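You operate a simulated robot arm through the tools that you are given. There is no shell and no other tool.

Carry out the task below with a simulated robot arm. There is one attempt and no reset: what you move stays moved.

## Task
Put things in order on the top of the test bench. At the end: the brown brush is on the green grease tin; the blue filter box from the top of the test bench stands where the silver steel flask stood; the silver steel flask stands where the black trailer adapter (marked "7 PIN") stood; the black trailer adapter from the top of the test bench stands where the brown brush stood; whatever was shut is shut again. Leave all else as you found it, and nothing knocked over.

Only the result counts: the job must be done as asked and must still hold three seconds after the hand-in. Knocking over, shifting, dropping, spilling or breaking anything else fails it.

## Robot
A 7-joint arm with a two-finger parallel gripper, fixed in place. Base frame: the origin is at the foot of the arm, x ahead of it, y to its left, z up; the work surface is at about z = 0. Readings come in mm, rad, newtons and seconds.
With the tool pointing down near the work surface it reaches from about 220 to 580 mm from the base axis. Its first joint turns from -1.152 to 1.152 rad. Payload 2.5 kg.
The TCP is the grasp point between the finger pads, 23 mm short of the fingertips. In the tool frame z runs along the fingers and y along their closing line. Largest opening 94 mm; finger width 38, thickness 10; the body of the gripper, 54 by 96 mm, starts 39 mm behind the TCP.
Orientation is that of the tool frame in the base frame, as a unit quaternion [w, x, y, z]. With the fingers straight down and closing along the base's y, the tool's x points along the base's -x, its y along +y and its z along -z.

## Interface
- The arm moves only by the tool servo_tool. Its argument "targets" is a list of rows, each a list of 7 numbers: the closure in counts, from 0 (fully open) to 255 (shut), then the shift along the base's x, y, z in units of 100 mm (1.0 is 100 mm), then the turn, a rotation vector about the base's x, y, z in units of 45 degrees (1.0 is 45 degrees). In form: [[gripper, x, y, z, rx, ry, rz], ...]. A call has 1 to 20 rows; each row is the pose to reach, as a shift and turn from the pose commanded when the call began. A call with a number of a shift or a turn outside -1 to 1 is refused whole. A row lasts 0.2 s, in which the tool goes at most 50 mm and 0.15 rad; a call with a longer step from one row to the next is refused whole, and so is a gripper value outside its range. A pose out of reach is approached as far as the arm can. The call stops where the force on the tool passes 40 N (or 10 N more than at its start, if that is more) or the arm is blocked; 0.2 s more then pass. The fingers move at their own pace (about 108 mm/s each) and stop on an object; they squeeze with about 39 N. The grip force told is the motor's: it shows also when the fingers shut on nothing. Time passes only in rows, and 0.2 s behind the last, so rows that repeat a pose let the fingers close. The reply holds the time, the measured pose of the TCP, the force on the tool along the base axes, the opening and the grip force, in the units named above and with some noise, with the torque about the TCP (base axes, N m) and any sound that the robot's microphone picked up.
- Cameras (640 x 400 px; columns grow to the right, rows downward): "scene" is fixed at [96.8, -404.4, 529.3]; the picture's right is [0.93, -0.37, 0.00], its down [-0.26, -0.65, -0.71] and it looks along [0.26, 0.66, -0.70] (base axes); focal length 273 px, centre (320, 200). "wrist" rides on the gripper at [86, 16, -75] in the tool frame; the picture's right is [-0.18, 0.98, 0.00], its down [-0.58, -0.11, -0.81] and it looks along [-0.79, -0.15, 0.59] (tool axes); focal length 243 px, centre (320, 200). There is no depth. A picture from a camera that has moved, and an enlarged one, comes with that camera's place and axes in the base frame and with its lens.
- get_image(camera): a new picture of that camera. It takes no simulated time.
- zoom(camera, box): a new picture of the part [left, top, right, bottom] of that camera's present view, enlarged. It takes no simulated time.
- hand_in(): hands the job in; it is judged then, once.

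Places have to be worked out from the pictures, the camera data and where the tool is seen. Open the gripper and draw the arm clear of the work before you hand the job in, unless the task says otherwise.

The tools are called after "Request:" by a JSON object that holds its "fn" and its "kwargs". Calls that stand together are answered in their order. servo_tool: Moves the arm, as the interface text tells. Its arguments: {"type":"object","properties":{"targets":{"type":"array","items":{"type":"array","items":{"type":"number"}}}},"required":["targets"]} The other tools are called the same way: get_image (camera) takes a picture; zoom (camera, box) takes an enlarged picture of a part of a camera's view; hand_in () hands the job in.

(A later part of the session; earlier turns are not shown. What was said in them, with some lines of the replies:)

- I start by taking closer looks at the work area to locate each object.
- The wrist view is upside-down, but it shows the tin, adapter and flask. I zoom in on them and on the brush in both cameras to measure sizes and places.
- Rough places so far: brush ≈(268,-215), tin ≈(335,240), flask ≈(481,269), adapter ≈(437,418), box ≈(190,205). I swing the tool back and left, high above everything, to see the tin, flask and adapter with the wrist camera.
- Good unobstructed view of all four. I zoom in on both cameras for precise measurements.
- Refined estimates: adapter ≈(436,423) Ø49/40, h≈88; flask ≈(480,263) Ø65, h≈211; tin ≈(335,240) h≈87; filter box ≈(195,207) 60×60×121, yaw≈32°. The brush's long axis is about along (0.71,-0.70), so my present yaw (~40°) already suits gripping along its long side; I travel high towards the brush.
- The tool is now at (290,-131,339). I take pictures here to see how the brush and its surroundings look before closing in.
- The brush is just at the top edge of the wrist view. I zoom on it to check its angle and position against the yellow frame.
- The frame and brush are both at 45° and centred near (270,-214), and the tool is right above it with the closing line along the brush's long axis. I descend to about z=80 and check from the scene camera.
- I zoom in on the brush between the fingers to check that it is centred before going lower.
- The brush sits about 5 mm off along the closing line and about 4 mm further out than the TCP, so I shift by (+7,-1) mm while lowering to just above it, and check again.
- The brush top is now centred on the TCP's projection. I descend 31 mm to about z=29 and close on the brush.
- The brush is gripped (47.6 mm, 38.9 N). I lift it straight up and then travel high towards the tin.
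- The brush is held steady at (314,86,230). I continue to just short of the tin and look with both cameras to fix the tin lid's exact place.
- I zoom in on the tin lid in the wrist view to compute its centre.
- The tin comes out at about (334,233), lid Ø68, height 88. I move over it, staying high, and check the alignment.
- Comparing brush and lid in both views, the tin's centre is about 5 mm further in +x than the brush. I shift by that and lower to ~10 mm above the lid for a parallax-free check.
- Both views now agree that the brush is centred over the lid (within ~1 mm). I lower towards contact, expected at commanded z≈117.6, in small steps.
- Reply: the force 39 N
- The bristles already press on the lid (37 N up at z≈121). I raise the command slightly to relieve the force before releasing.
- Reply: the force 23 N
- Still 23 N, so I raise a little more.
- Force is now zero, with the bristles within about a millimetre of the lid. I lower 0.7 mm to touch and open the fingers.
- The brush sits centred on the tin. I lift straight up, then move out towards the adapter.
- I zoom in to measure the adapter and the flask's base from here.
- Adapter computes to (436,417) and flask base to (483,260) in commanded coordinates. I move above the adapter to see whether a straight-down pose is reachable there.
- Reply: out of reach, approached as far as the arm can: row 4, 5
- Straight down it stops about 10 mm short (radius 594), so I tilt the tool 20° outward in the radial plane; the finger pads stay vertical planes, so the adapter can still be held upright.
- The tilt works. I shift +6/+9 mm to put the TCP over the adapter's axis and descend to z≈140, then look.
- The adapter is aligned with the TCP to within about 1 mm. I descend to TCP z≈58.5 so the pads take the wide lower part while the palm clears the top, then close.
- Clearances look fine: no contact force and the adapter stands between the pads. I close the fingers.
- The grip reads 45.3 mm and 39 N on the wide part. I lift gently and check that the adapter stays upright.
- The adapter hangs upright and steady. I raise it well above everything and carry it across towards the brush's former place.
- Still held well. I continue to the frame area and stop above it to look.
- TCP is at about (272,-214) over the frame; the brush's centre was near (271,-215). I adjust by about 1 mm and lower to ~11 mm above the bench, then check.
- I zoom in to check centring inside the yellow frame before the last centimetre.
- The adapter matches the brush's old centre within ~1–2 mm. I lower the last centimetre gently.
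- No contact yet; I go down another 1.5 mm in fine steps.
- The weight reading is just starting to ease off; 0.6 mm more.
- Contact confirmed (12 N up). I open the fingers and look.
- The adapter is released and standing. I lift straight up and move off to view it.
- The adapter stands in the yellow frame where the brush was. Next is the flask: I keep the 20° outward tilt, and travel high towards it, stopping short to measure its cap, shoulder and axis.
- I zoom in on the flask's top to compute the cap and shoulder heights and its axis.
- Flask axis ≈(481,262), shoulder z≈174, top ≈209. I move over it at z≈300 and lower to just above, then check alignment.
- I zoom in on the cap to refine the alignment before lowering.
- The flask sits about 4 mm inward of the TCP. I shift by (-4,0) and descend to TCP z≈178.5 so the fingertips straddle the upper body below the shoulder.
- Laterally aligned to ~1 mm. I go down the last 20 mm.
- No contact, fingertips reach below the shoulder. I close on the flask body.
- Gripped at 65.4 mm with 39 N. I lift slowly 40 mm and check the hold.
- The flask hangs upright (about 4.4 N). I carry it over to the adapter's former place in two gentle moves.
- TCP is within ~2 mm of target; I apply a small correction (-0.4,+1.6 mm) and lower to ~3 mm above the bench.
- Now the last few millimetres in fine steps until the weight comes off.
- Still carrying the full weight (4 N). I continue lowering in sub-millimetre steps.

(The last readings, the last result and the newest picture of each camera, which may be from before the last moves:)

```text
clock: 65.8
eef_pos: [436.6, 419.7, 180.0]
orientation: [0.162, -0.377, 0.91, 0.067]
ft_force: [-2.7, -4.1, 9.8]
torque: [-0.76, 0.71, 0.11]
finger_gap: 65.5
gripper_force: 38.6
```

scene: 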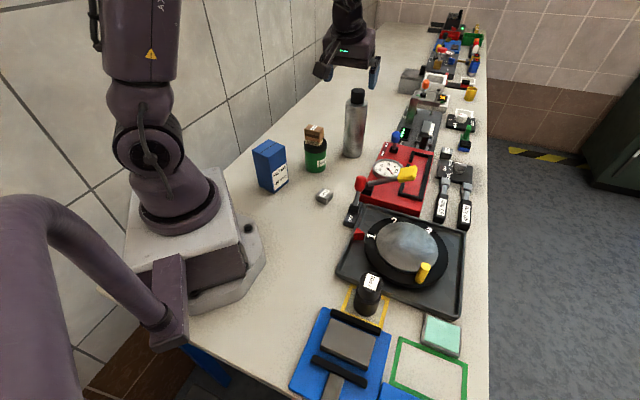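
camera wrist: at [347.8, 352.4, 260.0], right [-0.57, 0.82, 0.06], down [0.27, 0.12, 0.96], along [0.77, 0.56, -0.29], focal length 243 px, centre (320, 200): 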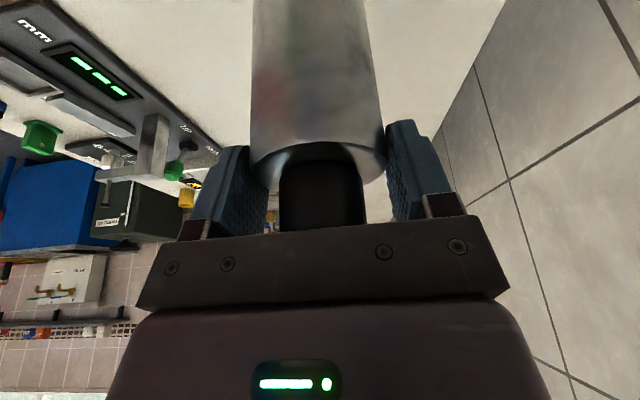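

Contact with the bench (≈10 N). I ease up 0.4 mm and open the fingers gradually.

Request:
{"fn": "servo_tool", "kwargs": {"targets": [[255, 0, 0, 0.004, 0, 0, 0], [255, 0, 0, 0.004, 0, 0, 0]]}}

Request:
{"fn": "zoom", "kwargs": {"camera": "scene", "box": [290, 60, 370, 160]}}

```text
clock: 66.4
eef_pos: [435.3, 418.4, 181.1]
orientation: [0.16, -0.378, 0.909, 0.067]
ft_force: [2.5, -2.2, 8.0]
torque: [-0.4, 0.04, 0.07]
finger_gap: 65.3
gripper_force: 39.1
```

```text
4.00 times, centred on (330, 110) of scene
camera zoom: at [96.7, -404.4, 529.3], right [0.93, -0.37, 0.0], down [-0.26, -0.65, -0.71], along [0.26, 0.66, -0.7], focal length 1093 px, centre (280, 560)
```

zoom: 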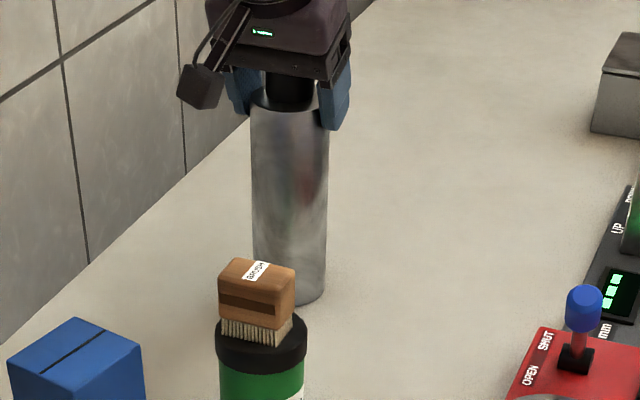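

The flask is standing on the bench. I open the fingers.

Request:
{"fn": "servo_tool", "kwargs": {"targets": [[70, 0, 0, 0.0, 0, 0, 0], [50, 0, 0, 0.0, 0, 0, 0], [20, 0, 0, 0, 0, 0, 0], [0, 0, 0, 0, 0, 0, 0], [0, 0, 0, 0, 0, 0, 0]]}}

Request:
{"fn": "get_image", "kwargs": {"camera": "wrist"}}

Request:
{"fn": "zoom", "kwargs": {"camera": "scene", "box": [290, 60, 370, 160]}}

```text
clock: 67.6
eef_pos: [436.2, 417.6, 178.8]
orientation: [0.16, -0.377, 0.91, 0.067]
ft_force: [-0.5, -0.1, 0.9]
torque: [0.02, 0.0, -0.01]
finger_gap: 94.1
gripper_force: 0.0
```

```text
taken
camera wrist: at [347.6, 354.3, 219.0], right [-0.57, 0.82, 0.06], down [0.27, 0.11, 0.96], along [0.77, 0.56, -0.28], focal length 243 px, centre (320, 200)
```

wrist: 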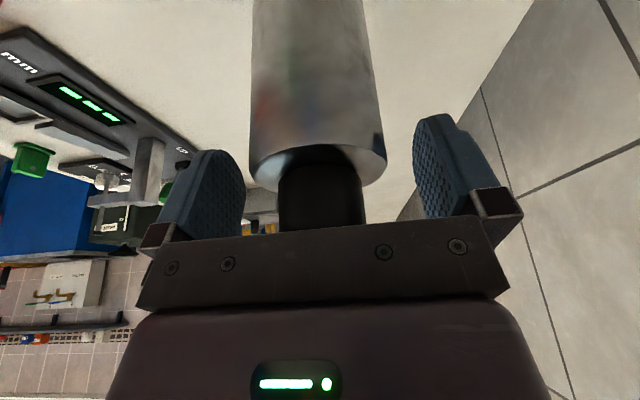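

```text
4.00 times, centred on (330, 110) of scene
camera zoom: at [96.8, -404.4, 529.3], right [0.93, -0.37, 0.0], down [-0.26, -0.65, -0.71], along [0.26, 0.66, -0.7], focal length 1093 px, centre (280, 560)
```

zoom: 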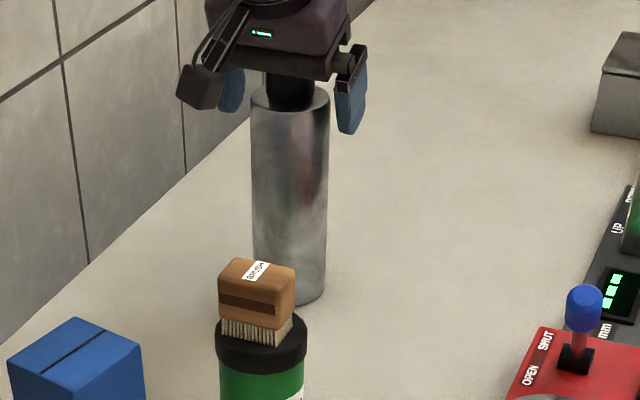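

The flask stands upright at the adapter's place. I lift straight up clear of the cap and then back inward.

Request:
{"fn": "servo_tool", "kwargs": {"targets": [[0, 0, 0, 0.1, 0, 0, 0], [0, 0, 0, 0.25, 0, 0, 0], [0, 0, 0, 0.45, 0, 0, 0], [0, 0, 0, 0.65, 0, 0, 0], [0, 0, 0, 0.8, 0, 0, 0], [0, -0.1, -0.1, 0.95, 0, 0, 0], [0, -0.3, -0.3, 1.0, 0, 0, 0], [0, -0.5, -0.5, 1.0, 0, 0, 0], [0, -0.7, -0.7, 1.0, 0, 0, 0]]}}

Request:
{"fn": "get_image", "kwargs": {"camera": "wrist"}}

Request:
{"fn": "get_image", "kwargs": {"camera": "scene"}}

```text
clock: 69.6
eef_pos: [366.6, 346.8, 279.3]
orientation: [0.16, -0.377, 0.91, 0.066]
ft_force: [0.5, -0.5, 0.8]
torque: [-0.02, 0.0, -0.02]
finger_gap: 94.0
gripper_force: 0.1
```

```text
taken
camera wrist: at [278.9, 283.6, 319.1], right [-0.57, 0.82, 0.06], down [0.27, 0.11, 0.96], along [0.77, 0.56, -0.28], focal length 243 px, centre (320, 200)
```

wrist: 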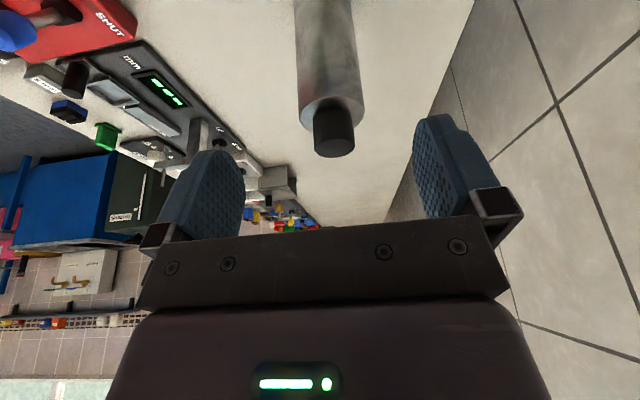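

```text
taken
```

scene: 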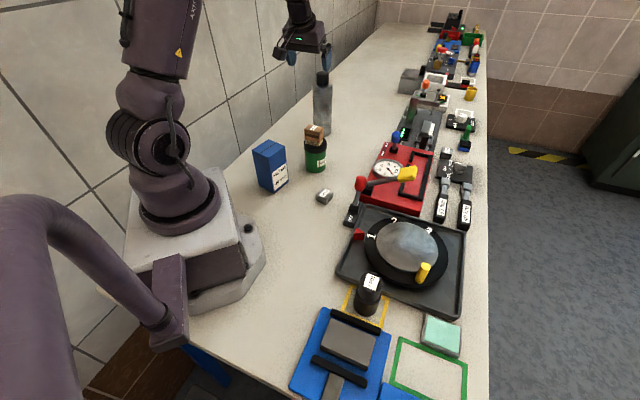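

Everything placed so far stands well. For the filter box I first take the tilt out and go to a vantage point with the wrist camera looking back at the box to measure it well.

Request:
{"fn": "servo_tool", "kwargs": {"targets": [[0, -0.14, -0.18, 0.02, -0.07, 0.07, 0], [0, -0.28, -0.36, 0.04, -0.14, 0.14, 0], [0, -0.42, -0.54, 0.06, -0.21, 0.21, 0], [0, -0.56, -0.72, 0.08, -0.28, 0.28, 0], [0, -0.7, -0.9, 0.1, -0.314, 0.314, 0]]}}

Request:
{"fn": "servo_tool", "kwargs": {"targets": [[0, -0.05, -0.25, 0.02, 0, 0, 0.08], [0, -0.1, -0.5, 0.05, 0, 0, 0.16], [0, -0.15, -0.75, 0.07, 0, 0, 0.24], [0, -0.2, -1.0, 0.1, 0, 0, 0.3]]}}

Request:
{"fn": "servo_tool", "kwargs": {"targets": [[0, 0, -0.25, 0, 0, 0, 0.1], [0, 0, -0.5, 0, 0, 0, 0.2], [0, 0, -0.75, 0, 0, 0, 0.3], [0, 0, -1.0, 0, 0, 0, 0.37], [0, 0, -1.0, 0, 0, 0, 0.37]]}}

Request:
{"fn": "get_image", "kwargs": {"camera": "wrist"}}

```text
clock: 70.8
eef_pos: [295.0, 256.1, 289.1]
orientation: [0.0, -0.383, 0.924, 0.0]
ft_force: [0.0, 0.3, -0.1]
torque: [0.0, -0.03, 0.04]
finger_gap: 94.1
gripper_force: 0.0
```

```text
clock: 71.8
eef_pos: [273.9, 157.5, 298.1]
orientation: [-0.001, -0.49, 0.872, 0.0]
ft_force: [0.0, -0.1, -0.2]
torque: [0.01, -0.02, -0.01]
finger_gap: 94.1
gripper_force: 0.1
```

```text
clock: 73.0
eef_pos: [273.8, 57.5, 299.8]
orientation: [0.0, -0.61, 0.792, 0.0]
ft_force: [-0.8, 0.2, -0.3]
torque: [-0.02, 0.03, 0.01]
finger_gap: 94.0
gripper_force: 0.0
```

```text
taken
camera wrist: at [234.8, -21.6, 373.3], right [-0.9, 0.43, 0.0], down [0.25, 0.53, 0.81], along [0.35, 0.73, -0.59], focal length 243 px, centre (320, 200)
```

wrist: 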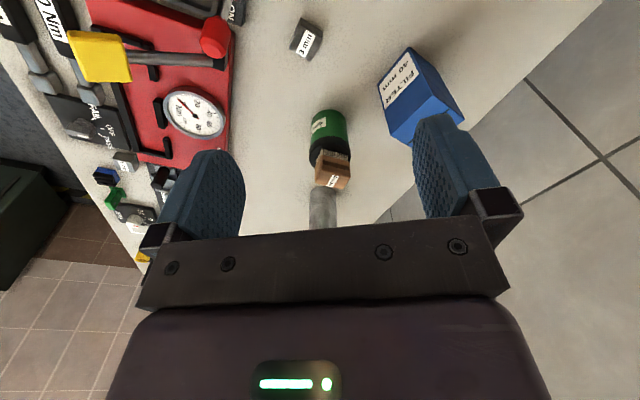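

The box is well visible here. I zoom in on it for corner measurements.

Request:
{"fn": "zoom", "kwargs": {"camera": "wrist", "box": [360, 30, 480, 160]}}

Request:
{"fn": "zoom", "kwargs": {"camera": "wrist", "box": [270, 90, 390, 220]}}

Request:
{"fn": "zoom", "kwargs": {"camera": "scene", "box": [240, 130, 300, 200]}}

```text
3.08 times, centred on (420, 95) of wrist
camera zoom: at [234.8, -21.6, 373.3], right [-0.9, 0.43, 0.0], down [0.25, 0.53, 0.81], along [0.35, 0.73, -0.59], focal length 746 px, centre (12, 523)
```

zoom: 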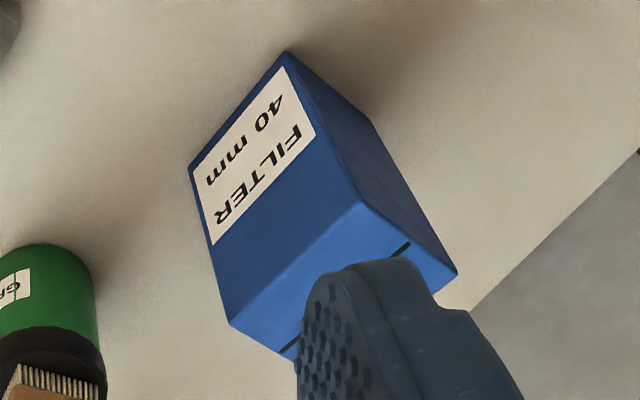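

```text
3.08 times, centred on (330, 155) of wrist
camera zoom: at [234.8, -21.6, 373.3], right [-0.9, 0.43, 0.0], down [0.25, 0.53, 0.81], along [0.35, 0.73, -0.59], focal length 746 px, centre (289, 338)
```

zoom: 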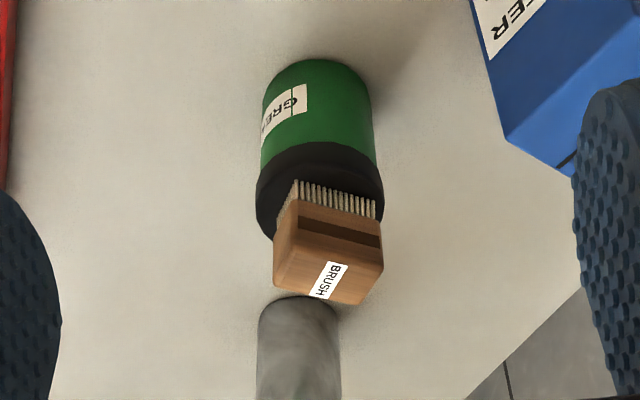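

```text
5.71 times, centred on (270, 165) of scene
camera zoom: at [96.8, -404.4, 529.3], right [0.93, -0.37, 0.0], down [-0.26, -0.65, -0.71], along [0.26, 0.66, -0.7], focal length 1562 px, centre (606, 400)
```

zoom: 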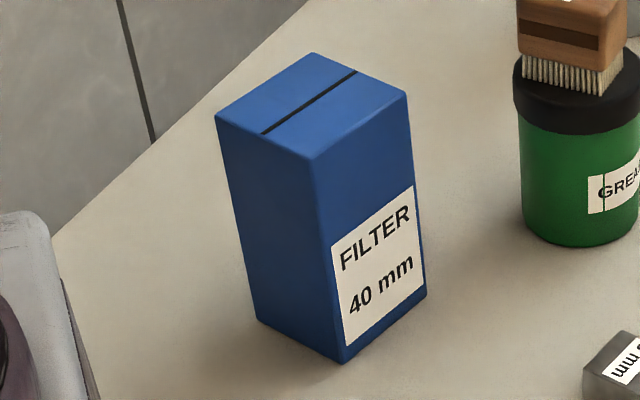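

The box measures: centre ≈(196.5,208), yaw ≈33°, height ≈122, footprint ≈61. I turn the tool to yaw 33° and move above it at z≈208.

Request:
{"fn": "servo_tool", "kwargs": {"targets": [[0, -0.06, 0.16, -0.04, 0, 0, -0.1], [0, -0.12, 0.32, -0.08, 0, 0, -0.2], [0, -0.18, 0.48, -0.12, 0, 0, -0.3], [0, -0.24, 0.64, -0.16, 0, 0, -0.4], [0, -0.3, 0.8, -0.2, 0, 0, -0.47]]}}

Request:
{"fn": "servo_tool", "kwargs": {"targets": [[0, -0.1, 0.15, -0.1, 0, 0, -0.1], [0, -0.2, 0.3, -0.25, 0, 0, -0.2], [0, -0.3, 0.45, -0.4, 0, 0, -0.3], [0, -0.4, 0.6, -0.55, 0, 0, -0.4], [0, -0.458, 0.706, -0.7, 0, 0, -0.467], [0, -0.458, 0.706, -0.7, 0, 0, -0.467]]}}

Request:
{"fn": "get_image", "kwargs": {"camera": "wrist"}}

Request:
{"fn": "zoom", "kwargs": {"camera": "scene", "box": [220, 70, 350, 200]}}

```text
clock: 74.2
eef_pos: [245.7, 136.4, 281.0]
orientation: [-0.001, -0.452, 0.892, 0.0]
ft_force: [0.0, -0.5, -0.7]
torque: [0.01, -0.02, 0.0]
finger_gap: 94.0
gripper_force: 0.1
```

```text
clock: 75.6
eef_pos: [201.3, 208.1, 210.5]
orientation: [0.0, -0.284, 0.959, 0.0]
ft_force: [0.8, 0.5, 0.1]
torque: [0.01, 0.0, -0.01]
finger_gap: 94.1
gripper_force: 0.2
```

```text
taken
camera wrist: at [118.8, 174.6, 284.3], right [-0.38, 0.92, 0.0], down [0.55, 0.22, 0.81], along [0.75, 0.31, -0.59], focal length 243 px, centre (320, 200)
```

wrist: 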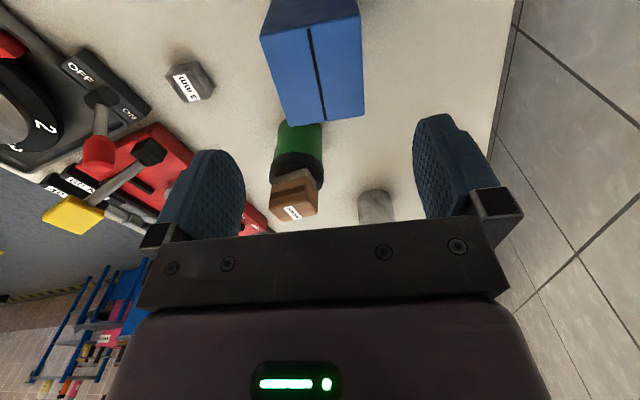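

```text
3.08 times, centred on (285, 135) of scene
camera zoom: at [96.8, -404.4, 529.3], right [0.93, -0.37, 0.0], down [-0.26, -0.65, -0.71], along [0.26, 0.66, -0.7], focal length 841 px, centre (428, 400)
```

zoom: 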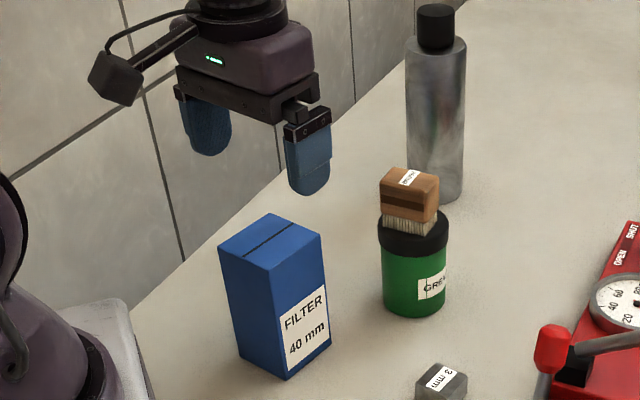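

I zoom in on the box top to check centring and angle relative to the fingers.

Request:
{"fn": "zoom", "kwargs": {"camera": "wrist", "box": [230, 0, 400, 140]}}

```text
2.86 times, centred on (315, 70) of wrist
camera zoom: at [118.8, 174.6, 284.3], right [-0.38, 0.92, 0.0], down [0.55, 0.22, 0.81], along [0.75, 0.31, -0.59], focal length 693 px, centre (334, 571)
```

zoom: 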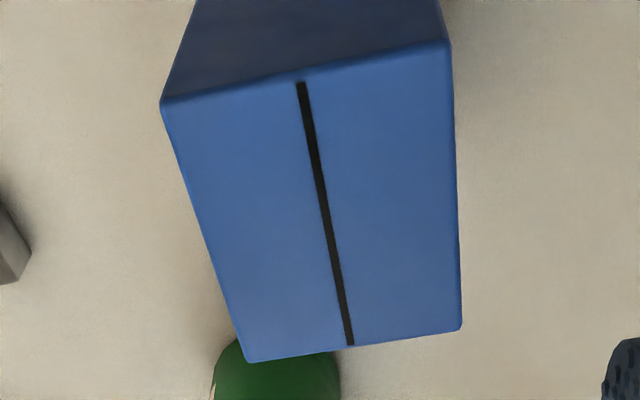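

Box centre (198,207) and angle 32.6° match the tool nicely. I descend around it to TCP z≈91.

Request:
{"fn": "servo_tool", "kwargs": {"targets": [[0, -0.008, -0.008, -0.2, 0, 0, 0], [0, -0.014, -0.013, -0.4, 0, 0, 0], [0, -0.014, -0.013, -0.6, 0, 0, 0], [0, -0.014, -0.013, -0.8, 0, 0, 0], [0, -0.014, -0.013, -1.0, 0, 0, 0]]}}

Request:
{"fn": "servo_tool", "kwargs": {"targets": [[0, 0, 0, -0.08, 0, 0, 0], [0, 0, 0, -0.14, 0, 0, 0], [0, 0, 0, -0.18, 0, 0, 0], [0, 0, 0, -0.18, 0, 0, 0]]}}

Request:
{"fn": "get_image", "kwargs": {"camera": "wrist"}}

Request:
{"fn": "zoom", "kwargs": {"camera": "scene", "box": [220, 90, 350, 210]}}

```text
clock: 76.8
eef_pos: [198.8, 207.4, 110.1]
orientation: [0.001, -0.284, 0.959, 0.0]
ft_force: [0.4, 0.3, 0.9]
torque: [-0.01, 0.0, 0.0]
finger_gap: 94.1
gripper_force: 0.0
```

```text
clock: 77.8
eef_pos: [199.7, 206.5, 90.9]
orientation: [-0.001, -0.283, 0.959, -0.001]
ft_force: [0.1, -0.8, -0.3]
torque: [-0.01, -0.05, 0.02]
finger_gap: 94.1
gripper_force: 0.1
```

```text
taken
camera wrist: at [116.4, 173.8, 164.6], right [-0.38, 0.92, 0.0], down [0.55, 0.23, 0.81], along [0.75, 0.31, -0.59], focal length 243 px, centre (320, 200)
```

wrist: 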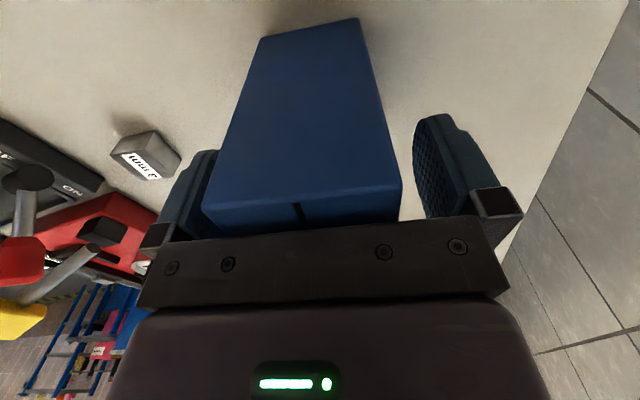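

```text
3.33 times, centred on (285, 150) of scene
camera zoom: at [96.8, -404.4, 529.3], right [0.93, -0.37, 0.0], down [-0.26, -0.65, -0.71], along [0.26, 0.66, -0.7], focal length 911 px, centre (437, 367)
```

zoom: 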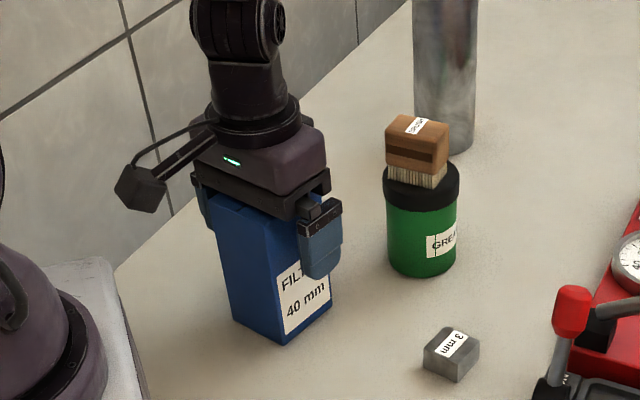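

The box sits between the fingers with even margins and no contact. I close the gripper.

Request:
{"fn": "servo_tool", "kwargs": {"targets": [[60, 0, 0, 0, 0, 0, 0], [80, 0, 0, 0, 0, 0, 0], [110, 0, 0, 0, 0, 0, 0], [255, 0, 0, 0, 0, 0, 0], [255, 0, 0, 0, 0, 0, 0], [255, 0, 0, 0, 0, 0, 0]]}}

Request:
{"fn": "servo_tool", "kwargs": {"targets": [[255, 0, 0, 0.03, 0, 0, 0], [255, 0, 0, 0.1, 0, 0, 0], [255, 0, 0, 0.2, 0, 0, 0], [255, 0, 0, 0.3, 0, 0, 0], [255, 0, 0, 0.3, 0, 0, 0]]}}

Request:
{"fn": "get_image", "kwargs": {"camera": "wrist"}}

Request:
{"fn": "zoom", "kwargs": {"camera": "scene", "box": [220, 90, 350, 210]}}

```text
clock: 79.2
eef_pos: [199.0, 207.2, 89.9]
orientation: [-0.001, -0.284, 0.959, 0.0]
ft_force: [0.9, -1.5, 0.5]
torque: [-0.06, 0.01, 0.02]
finger_gap: 59.6
gripper_force: 39.0
```

```text
clock: 80.4
eef_pos: [198.4, 207.3, 121.9]
orientation: [0.0, -0.285, 0.959, 0.0]
ft_force: [-0.2, -0.3, -2.8]
torque: [0.01, 0.0, -0.02]
finger_gap: 59.7
gripper_force: 38.8
```

```text
taken
camera wrist: at [116.8, 174.6, 195.3], right [-0.38, 0.92, 0.0], down [0.55, 0.23, 0.81], along [0.75, 0.31, -0.59], focal length 243 px, centre (320, 200)
```

wrist: 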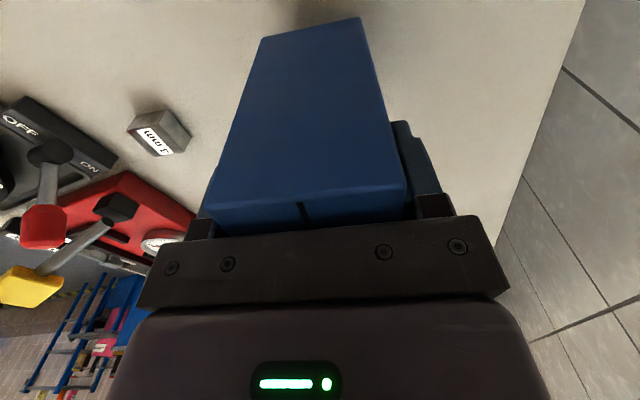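

```text
3.33 times, centred on (285, 150) of scene
camera zoom: at [96.8, -404.4, 529.3], right [0.93, -0.37, 0.0], down [-0.26, -0.65, -0.71], along [0.26, 0.66, -0.7], focal length 911 px, centre (437, 367)
```

zoom: 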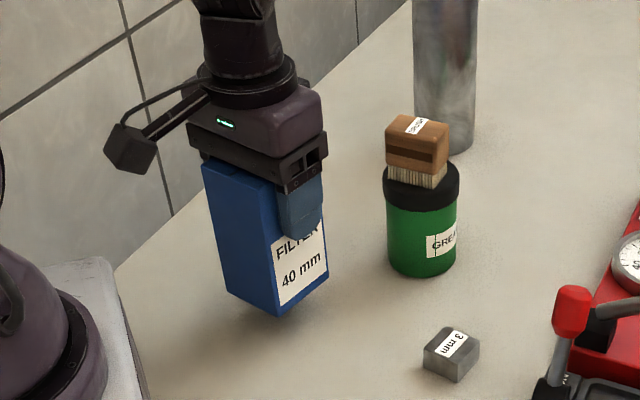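

The box is lifted upright (59.7 mm grip, ~3 N). I raise it well above the tin and brush and carry it towards the flask's former spot.

Request:
{"fn": "servo_tool", "kwargs": {"targets": [[255, 0, 0, 0.25, 0, 0, 0], [255, 0, 0, 0.5, 0, 0, 0], [255, 0, 0, 0.75, 0, 0, 0], [255, 0, 0, 1.0, 0, 0, 0]]}}

Request:
{"fn": "servo_tool", "kwargs": {"targets": [[255, 0.1, 0.01, 0.15, 0, 0, 0], [255, 0.25, 0.02, 0.3, 0, 0, 0], [255, 0.4, 0.03, 0.4, 0, 0, 0], [255, 0.6, 0.05, 0.4, 0, 0, 0]]}}

Request:
{"fn": "servo_tool", "kwargs": {"targets": [[255, 0.2, 0.04, 0, 0, 0, 0], [255, 0.4, 0.08, 0, 0, 0, 0], [255, 0.6, 0.12, 0, 0, 0, 0], [255, 0.8, 0.16, 0, 0, 0, 0], [255, 1.0, 0.2, 0, 0, 0, 0]]}}

Request:
{"fn": "servo_tool", "kwargs": {"targets": [[255, 0.2, 0.04, 0, 0, 0, 0], [255, 0.4, 0.08, 0, 0, 0, 0], [255, 0.6, 0.12, 0, 0, 0, 0], [255, 0.8, 0.18, 0, 0, 0, 0], [255, 0.9, 0.2, 0, 0, 0, 0]]}}

Request:
{"fn": "servo_tool", "kwargs": {"targets": [[255, 0.15, 0.04, 0, 0, 0, 0], [255, 0.322, 0.09, 0, 0, 0, 0], [255, 0.322, 0.09, -0.2, 0, 0, 0], [255, 0.322, 0.09, -0.4, 0, 0, 0], [255, 0.322, 0.09, -0.6, 0, 0, 0], [255, 0.322, 0.09, -0.6, 0, 0, 0]]}}

Request:
{"fn": "get_image", "kwargs": {"camera": "wrist"}}

Request:
{"fn": "get_image", "kwargs": {"camera": "scene"}}

```text
clock: 81.4
eef_pos: [199.0, 205.7, 221.0]
orientation: [0.0, -0.285, 0.959, 0.0]
ft_force: [0.8, 0.4, -2.1]
torque: [0.04, -0.02, -0.02]
finger_gap: 59.7
gripper_force: 39.4
```

```text
clock: 82.4
eef_pos: [260.2, 210.9, 261.1]
orientation: [0.0, -0.284, 0.959, 0.0]
ft_force: [0.2, -1.1, -3.1]
torque: [-0.02, 0.01, -0.01]
finger_gap: 59.6
gripper_force: 39.4
```

```text
clock: 83.6
eef_pos: [360.9, 230.8, 261.0]
orientation: [0.0, -0.284, 0.959, 0.0]
ft_force: [-0.1, 0.1, -2.4]
torque: [-0.03, 0.01, 0.0]
finger_gap: 59.7
gripper_force: 39.0
```

```text
clock: 84.8
eef_pos: [448.0, 251.8, 262.1]
orientation: [-0.001, -0.284, 0.959, 0.0]
ft_force: [0.1, -1.1, -2.8]
torque: [-0.02, 0.0, -0.01]
finger_gap: 59.6
gripper_force: 39.3
```

```text
clock: 86.2
eef_pos: [480.1, 260.1, 201.9]
orientation: [0.0, -0.283, 0.959, 0.0]
ft_force: [0.1, -0.2, -3.2]
torque: [0.02, 0.03, 0.0]
finger_gap: 59.9
gripper_force: 38.9
```

```text
taken
camera wrist: at [398.0, 227.7, 275.6], right [-0.38, 0.92, 0.0], down [0.55, 0.23, 0.81], along [0.75, 0.31, -0.59], focal length 243 px, centre (320, 200)
```

wrist: 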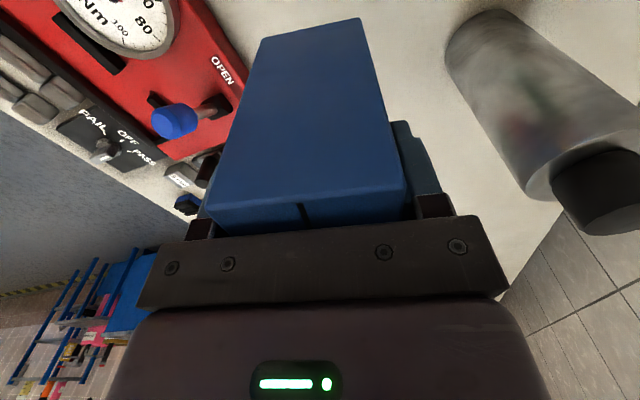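

```text
taken
```

scene: 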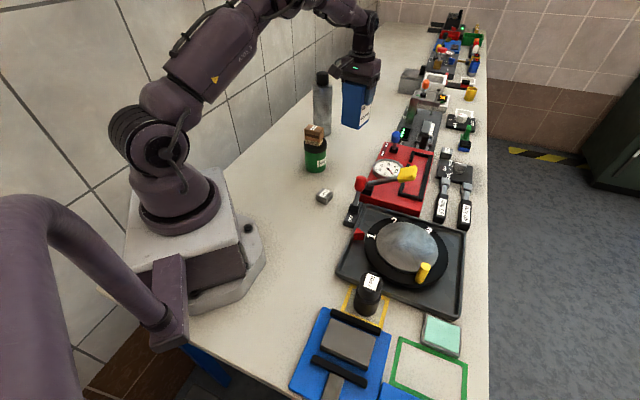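

The box is over the flask's old spot (TCP ≈(479,261) vs target ≈(479.5,262)). I correct half a millimetre and lower to 10 mm above the bench.

Request:
{"fn": "servo_tool", "kwargs": {"targets": [[255, 0.005, 0.008, -0.2, 0, 0, 0], [255, 0.005, 0.008, -0.4, 0, 0, 0], [255, 0.005, 0.008, -0.6, 0, 0, 0], [255, 0.005, 0.008, -0.8, 0, 0, 0], [255, 0.005, 0.008, -0.92, 0, 0, 0], [255, 0.005, 0.008, -1.0, 0, 0, 0], [255, 0.005, 0.008, -1.0, 0, 0, 0]]}}

Request:
{"fn": "zoom", "kwargs": {"camera": "scene", "box": [290, 60, 430, 200]}}

Request:
{"fn": "get_image", "kwargs": {"camera": "wrist"}}

```text
clock: 87.8
eef_pos: [481.3, 262.0, 101.2]
orientation: [0.001, -0.284, 0.959, 0.0]
ft_force: [-0.1, 0.2, -1.8]
torque: [0.03, 0.03, 0.0]
finger_gap: 59.7
gripper_force: 39.0
```

```text
2.86 times, centred on (360, 130) of scene
camera zoom: at [96.8, -404.4, 529.3], right [0.93, -0.37, 0.0], down [-0.26, -0.65, -0.71], along [0.26, 0.66, -0.7], focal length 781 px, centre (206, 400)
```

zoom: 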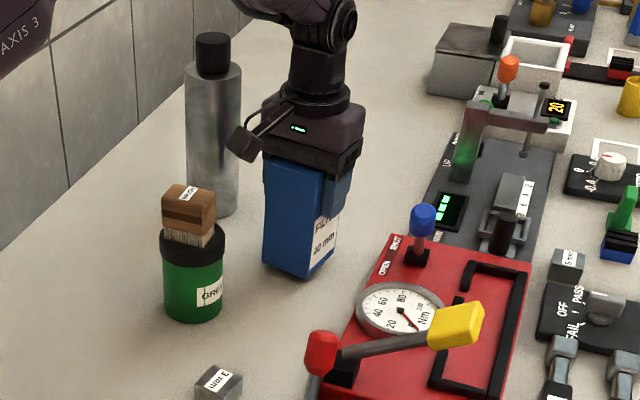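

```text
taken
camera wrist: at [398.9, 228.7, 175.6], right [-0.38, 0.92, 0.0], down [0.55, 0.23, 0.81], along [0.75, 0.31, -0.59], focal length 243 px, centre (320, 200)
```

wrist: 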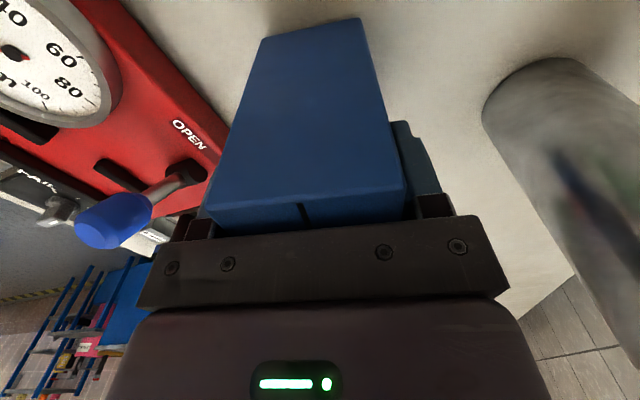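

Position is now (479.7,262.1). I lower the last 10 mm carefully.

Request:
{"fn": "servo_tool", "kwargs": {"targets": [[255, 0, 0, -0.04, 0, 0, 0], [255, 0, 0, -0.08, 0, 0, 0], [255, 0, 0, -0.095, 0, 0, 0], [255, 0, 0, -0.095, 0, 0, 0]]}}

```text
clock: 88.8
eef_pos: [481.4, 260.4, 92.1]
orientation: [0.0, -0.284, 0.959, 0.0]
ft_force: [0.7, 0.1, -1.9]
torque: [0.03, 0.02, -0.01]
finger_gap: 59.9
gripper_force: 39.1
```

Request:
{"fn": "servo_tool", "kwargs": {"targets": [[255, 0, 0, -0.005, 0, 0, 0], [255, 0, 0, -0.01, 0, 0, 0], [255, 0, 0, -0.01, 0, 0, 0]]}}

```text
clock: 89.6
eef_pos: [483.3, 262.0, 90.4]
orientation: [0.0, -0.284, 0.959, 0.0]
ft_force: [-1.1, -0.5, -1.9]
torque: [0.01, -0.01, 0.01]
finger_gap: 59.9
gripper_force: 39.2
```

Still carrying the weight; another 0.7 mm.

Request:
{"fn": "servo_tool", "kwargs": {"targets": [[255, 0, 0, -0.004, 0, 0, 0], [255, 0, 0, -0.007, 0, 0, 0], [255, 0, 0, -0.007, 0, 0, 0]]}}

```text
clock: 90.4
eef_pos: [481.0, 262.5, 90.1]
orientation: [0.0, -0.284, 0.959, 0.0]
ft_force: [-5.3, -3.1, 13.1]
torque: [-0.21, 0.55, 0.02]
finger_gap: 59.7
gripper_force: 39.1
```

Contact at 13 N. I ease up 0.4 mm and open the fingers.

Request:
{"fn": "servo_tool", "kwargs": {"targets": [[255, 0, 0, 0.004, 0, 0, 0], [255, 0, 0, 0.004, 0, 0, 0], [80, 0, 0, 0.004, 0, 0, 0], [50, 0, 0, 0.004, 0, 0, 0], [0, 0, 0, 0.004, 0, 0, 0], [0, 0, 0, 0.004, 0, 0, 0]]}}

Request:
{"fn": "get_image", "kwargs": {"camera": "wrist"}}

Request:
{"fn": "zoom", "kwargs": {"camera": "scene", "box": [290, 60, 430, 200]}}

```text
clock: 91.8
eef_pos: [481.6, 262.2, 90.0]
orientation: [0.0, -0.284, 0.959, 0.001]
ft_force: [-0.5, -0.4, 1.3]
torque: [-0.03, 0.04, -0.05]
finger_gap: 94.0
gripper_force: 0.1
```

```text
taken
camera wrist: at [399.0, 228.8, 164.3], right [-0.38, 0.92, 0.0], down [0.55, 0.23, 0.81], along [0.75, 0.31, -0.59], focal length 243 px, centre (320, 200)
```

wrist: 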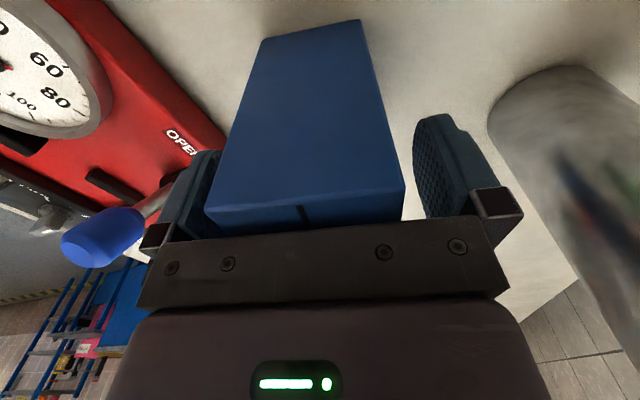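

```text
2.86 times, centred on (360, 130) of scene
camera zoom: at [96.8, -404.4, 529.3], right [0.93, -0.37, 0.0], down [-0.26, -0.65, -0.71], along [0.26, 0.66, -0.7], focal length 781 px, centre (206, 400)
```

zoom: 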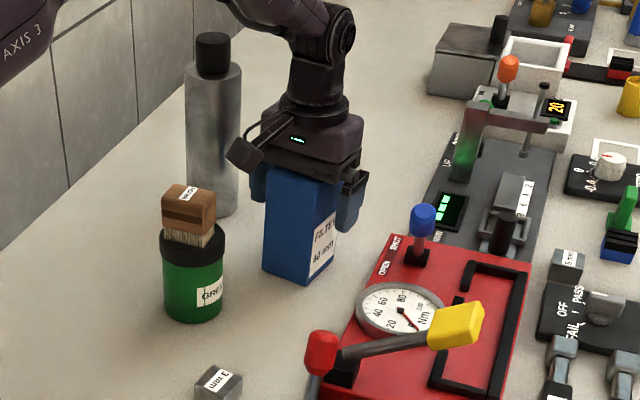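

The box stands free. I lift straight up, then draw the arm back clear of the work.

Request:
{"fn": "servo_tool", "kwargs": {"targets": [[0, 0, 0, 0.1, 0, 0, 0], [0, 0, 0, 0.3, 0, 0, 0], [0, 0, 0, 0.5, 0, 0, 0], [0, 0, 0, 0.75, 0, 0, 0], [0, 0, 0, 1.0, 0, 0, 0]]}}

Request:
{"fn": "servo_tool", "kwargs": {"targets": [[0, 0, 0, 0.3, 0, 0, 0], [0, -0.1, -0.05, 0.6, 0, 0, 0], [0, -0.3, -0.2, 0.8, 0, 0, 0], [0, -0.6, -0.4, 0.9, 0, 0, 0], [0, -0.9, -0.6, 0.9, 0, 0, 0]]}}

Request:
{"fn": "servo_tool", "kwargs": {"targets": [[0, -0.25, -0.25, 0.1, 0, 0, -0.1], [0, -0.5, -0.5, 0.2, 0, 0, -0.2], [0, -0.75, -0.75, 0.3, 0, 0, -0.3], [0, -0.9, -1.0, 0.3, 0, 0, -0.4]]}}

Request:
{"fn": "get_image", "kwargs": {"camera": "scene"}}

Request:
{"fn": "get_image", "kwargs": {"camera": "wrist"}}

```text
clock: 93.0
eef_pos: [480.5, 260.6, 190.9]
orientation: [-0.001, -0.284, 0.959, 0.0]
ft_force: [-0.7, -0.3, 0.4]
torque: [-0.02, -0.02, 0.0]
finger_gap: 93.9
gripper_force: 0.0
```

```text
clock: 94.2
eef_pos: [393.5, 201.8, 280.1]
orientation: [-0.001, -0.284, 0.959, 0.0]
ft_force: [0.2, 0.1, 0.3]
torque: [-0.03, 0.01, 0.01]
finger_gap: 94.1
gripper_force: 0.0
```

```text
clock: 95.2
eef_pos: [301.5, 101.2, 309.1]
orientation: [0.0, -0.13, 0.992, -0.001]
ft_force: [0.3, 0.0, 0.7]
torque: [-0.01, 0.05, 0.01]
finger_gap: 93.9
gripper_force: 0.1
```

```text
taken
```

scene: 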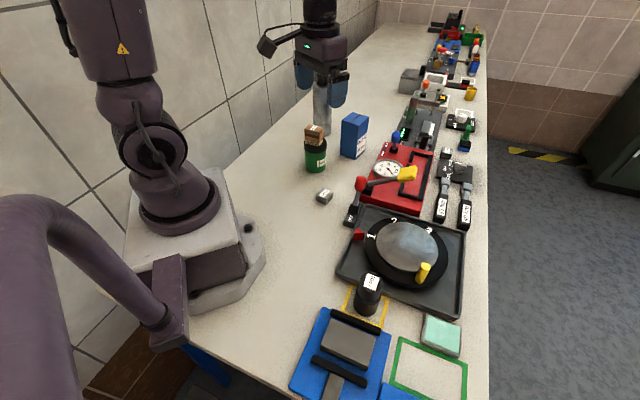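

```text
taken
camera wrist: at [212.9, 94.9, 382.6], right [-0.08, 1.0, 0.0], down [0.59, 0.04, 0.81], along [0.8, 0.06, -0.59], focal length 243 px, centre (320, 200)
```

wrist: 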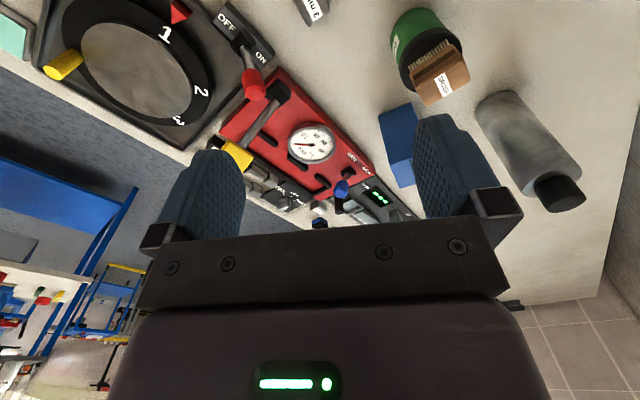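

Let me move the arm a little more clear and verify all final positions in zoomed views.

Request:
{"fn": "servo_tool", "kwargs": {"targets": [[0, -0.1, -0.25, 0.1, 0, 0, -0.1], [0, -0.2, -0.5, 0.2, 0, 0, -0.2], [0, -0.25, -0.75, 0.3, 0, 0, -0.3], [0, -0.25, -1.0, 0.3, 0, 0, -0.35]]}}

Request:
{"fn": "zoom", "kwargs": {"camera": "scene", "box": [290, 60, 390, 180]}}

Request:
{"fn": "zoom", "kwargs": {"camera": "scene", "box": [240, 130, 340, 210]}}

Request:
{"fn": "zoom", "kwargs": {"camera": "scene", "box": [280, 200, 480, 400]}}

Request:
{"fn": "get_image", "kwargs": {"camera": "wrist"}}

```text
clock: 96.2
eef_pos: [274.4, 1.7, 341.1]
orientation: [0.0, 0.007, 1.0, 0.0]
ft_force: [-0.4, 0.4, 0.2]
torque: [0.01, 0.01, 0.02]
finger_gap: 94.0
gripper_force: 0.1
```

```text
3.33 times, centred on (340, 120) of scene
camera zoom: at [96.8, -404.4, 529.3], right [0.93, -0.37, 0.0], down [-0.26, -0.65, -0.71], along [0.26, 0.66, -0.7], focal length 911 px, centre (253, 467)
```

zoom: 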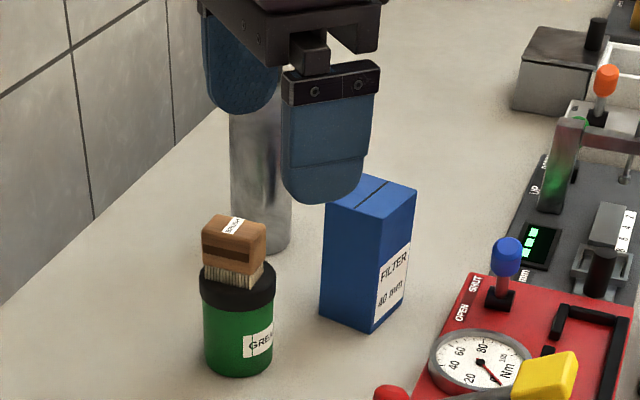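

```text
5.00 times, centred on (290, 170) of scene
camera zoom: at [96.8, -404.4, 529.3], right [0.93, -0.37, 0.0], down [-0.26, -0.65, -0.71], along [0.26, 0.66, -0.7], focal length 1366 px, centre (470, 350)
```

zoom: 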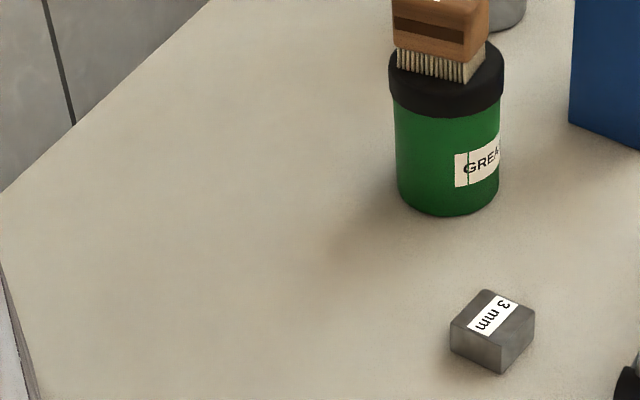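

```text
2.00 times, centred on (380, 300) of scene
camera zoom: at [96.8, -404.4, 529.3], right [0.93, -0.37, 0.0], down [-0.26, -0.65, -0.71], along [0.26, 0.66, -0.7], focal length 547 px, centre (200, 0)
```

zoom: 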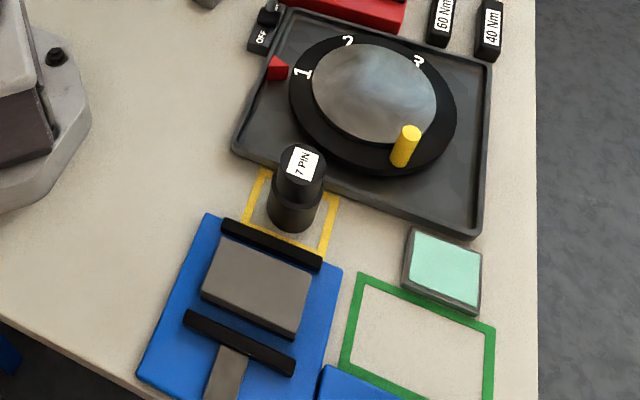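

```text
taken
camera wrist: at [188.3, 19.4, 414.5], right [0.2, 0.98, 0.0], down [0.58, -0.12, 0.81], along [0.79, -0.16, -0.59], focal length 243 px, centre (320, 200)
```

wrist: 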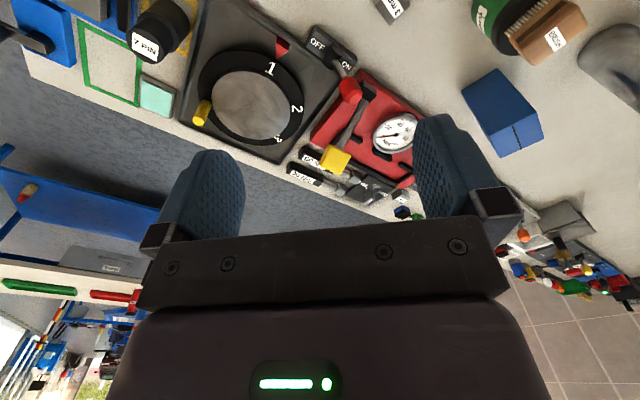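

Final check: the brush is on the tin, and the tin has not shifted. The adapter stands in the yellow frame, the flask at the adapter's old spot, and the box base is centred on the flask's old spot. Everything else looks unchanged, the gripper is open and the arm is clear, so I hand in.

Request:
{"fn": "hand_in", "kwargs": {}}

```text
The job is handed in.
```

The job is handed in. In the last pictures before hand-in, everything was upright and in its new place:

- **Brush:** it rests centred on the lid of the green grease tin, and the tin has not moved.
- **Trailer adapter ("7 PIN"):** it stands in the yellow frame where the brush stood, about 2–3 mm from the brush's old centre.
- **Steel flask:** it stands where the adapter stood, within a few millimetres.
- **Filter box:** it stands where the flask stood, and its base lines up with the flask's old spot to about 1 mm.

I found nothing that had to be opened, so there was nothing to shut again. I saw no change to anything else on the bench. The gripper is open and the arm is drawn back above the bench, clear of the work.

I have not seen the judging result.
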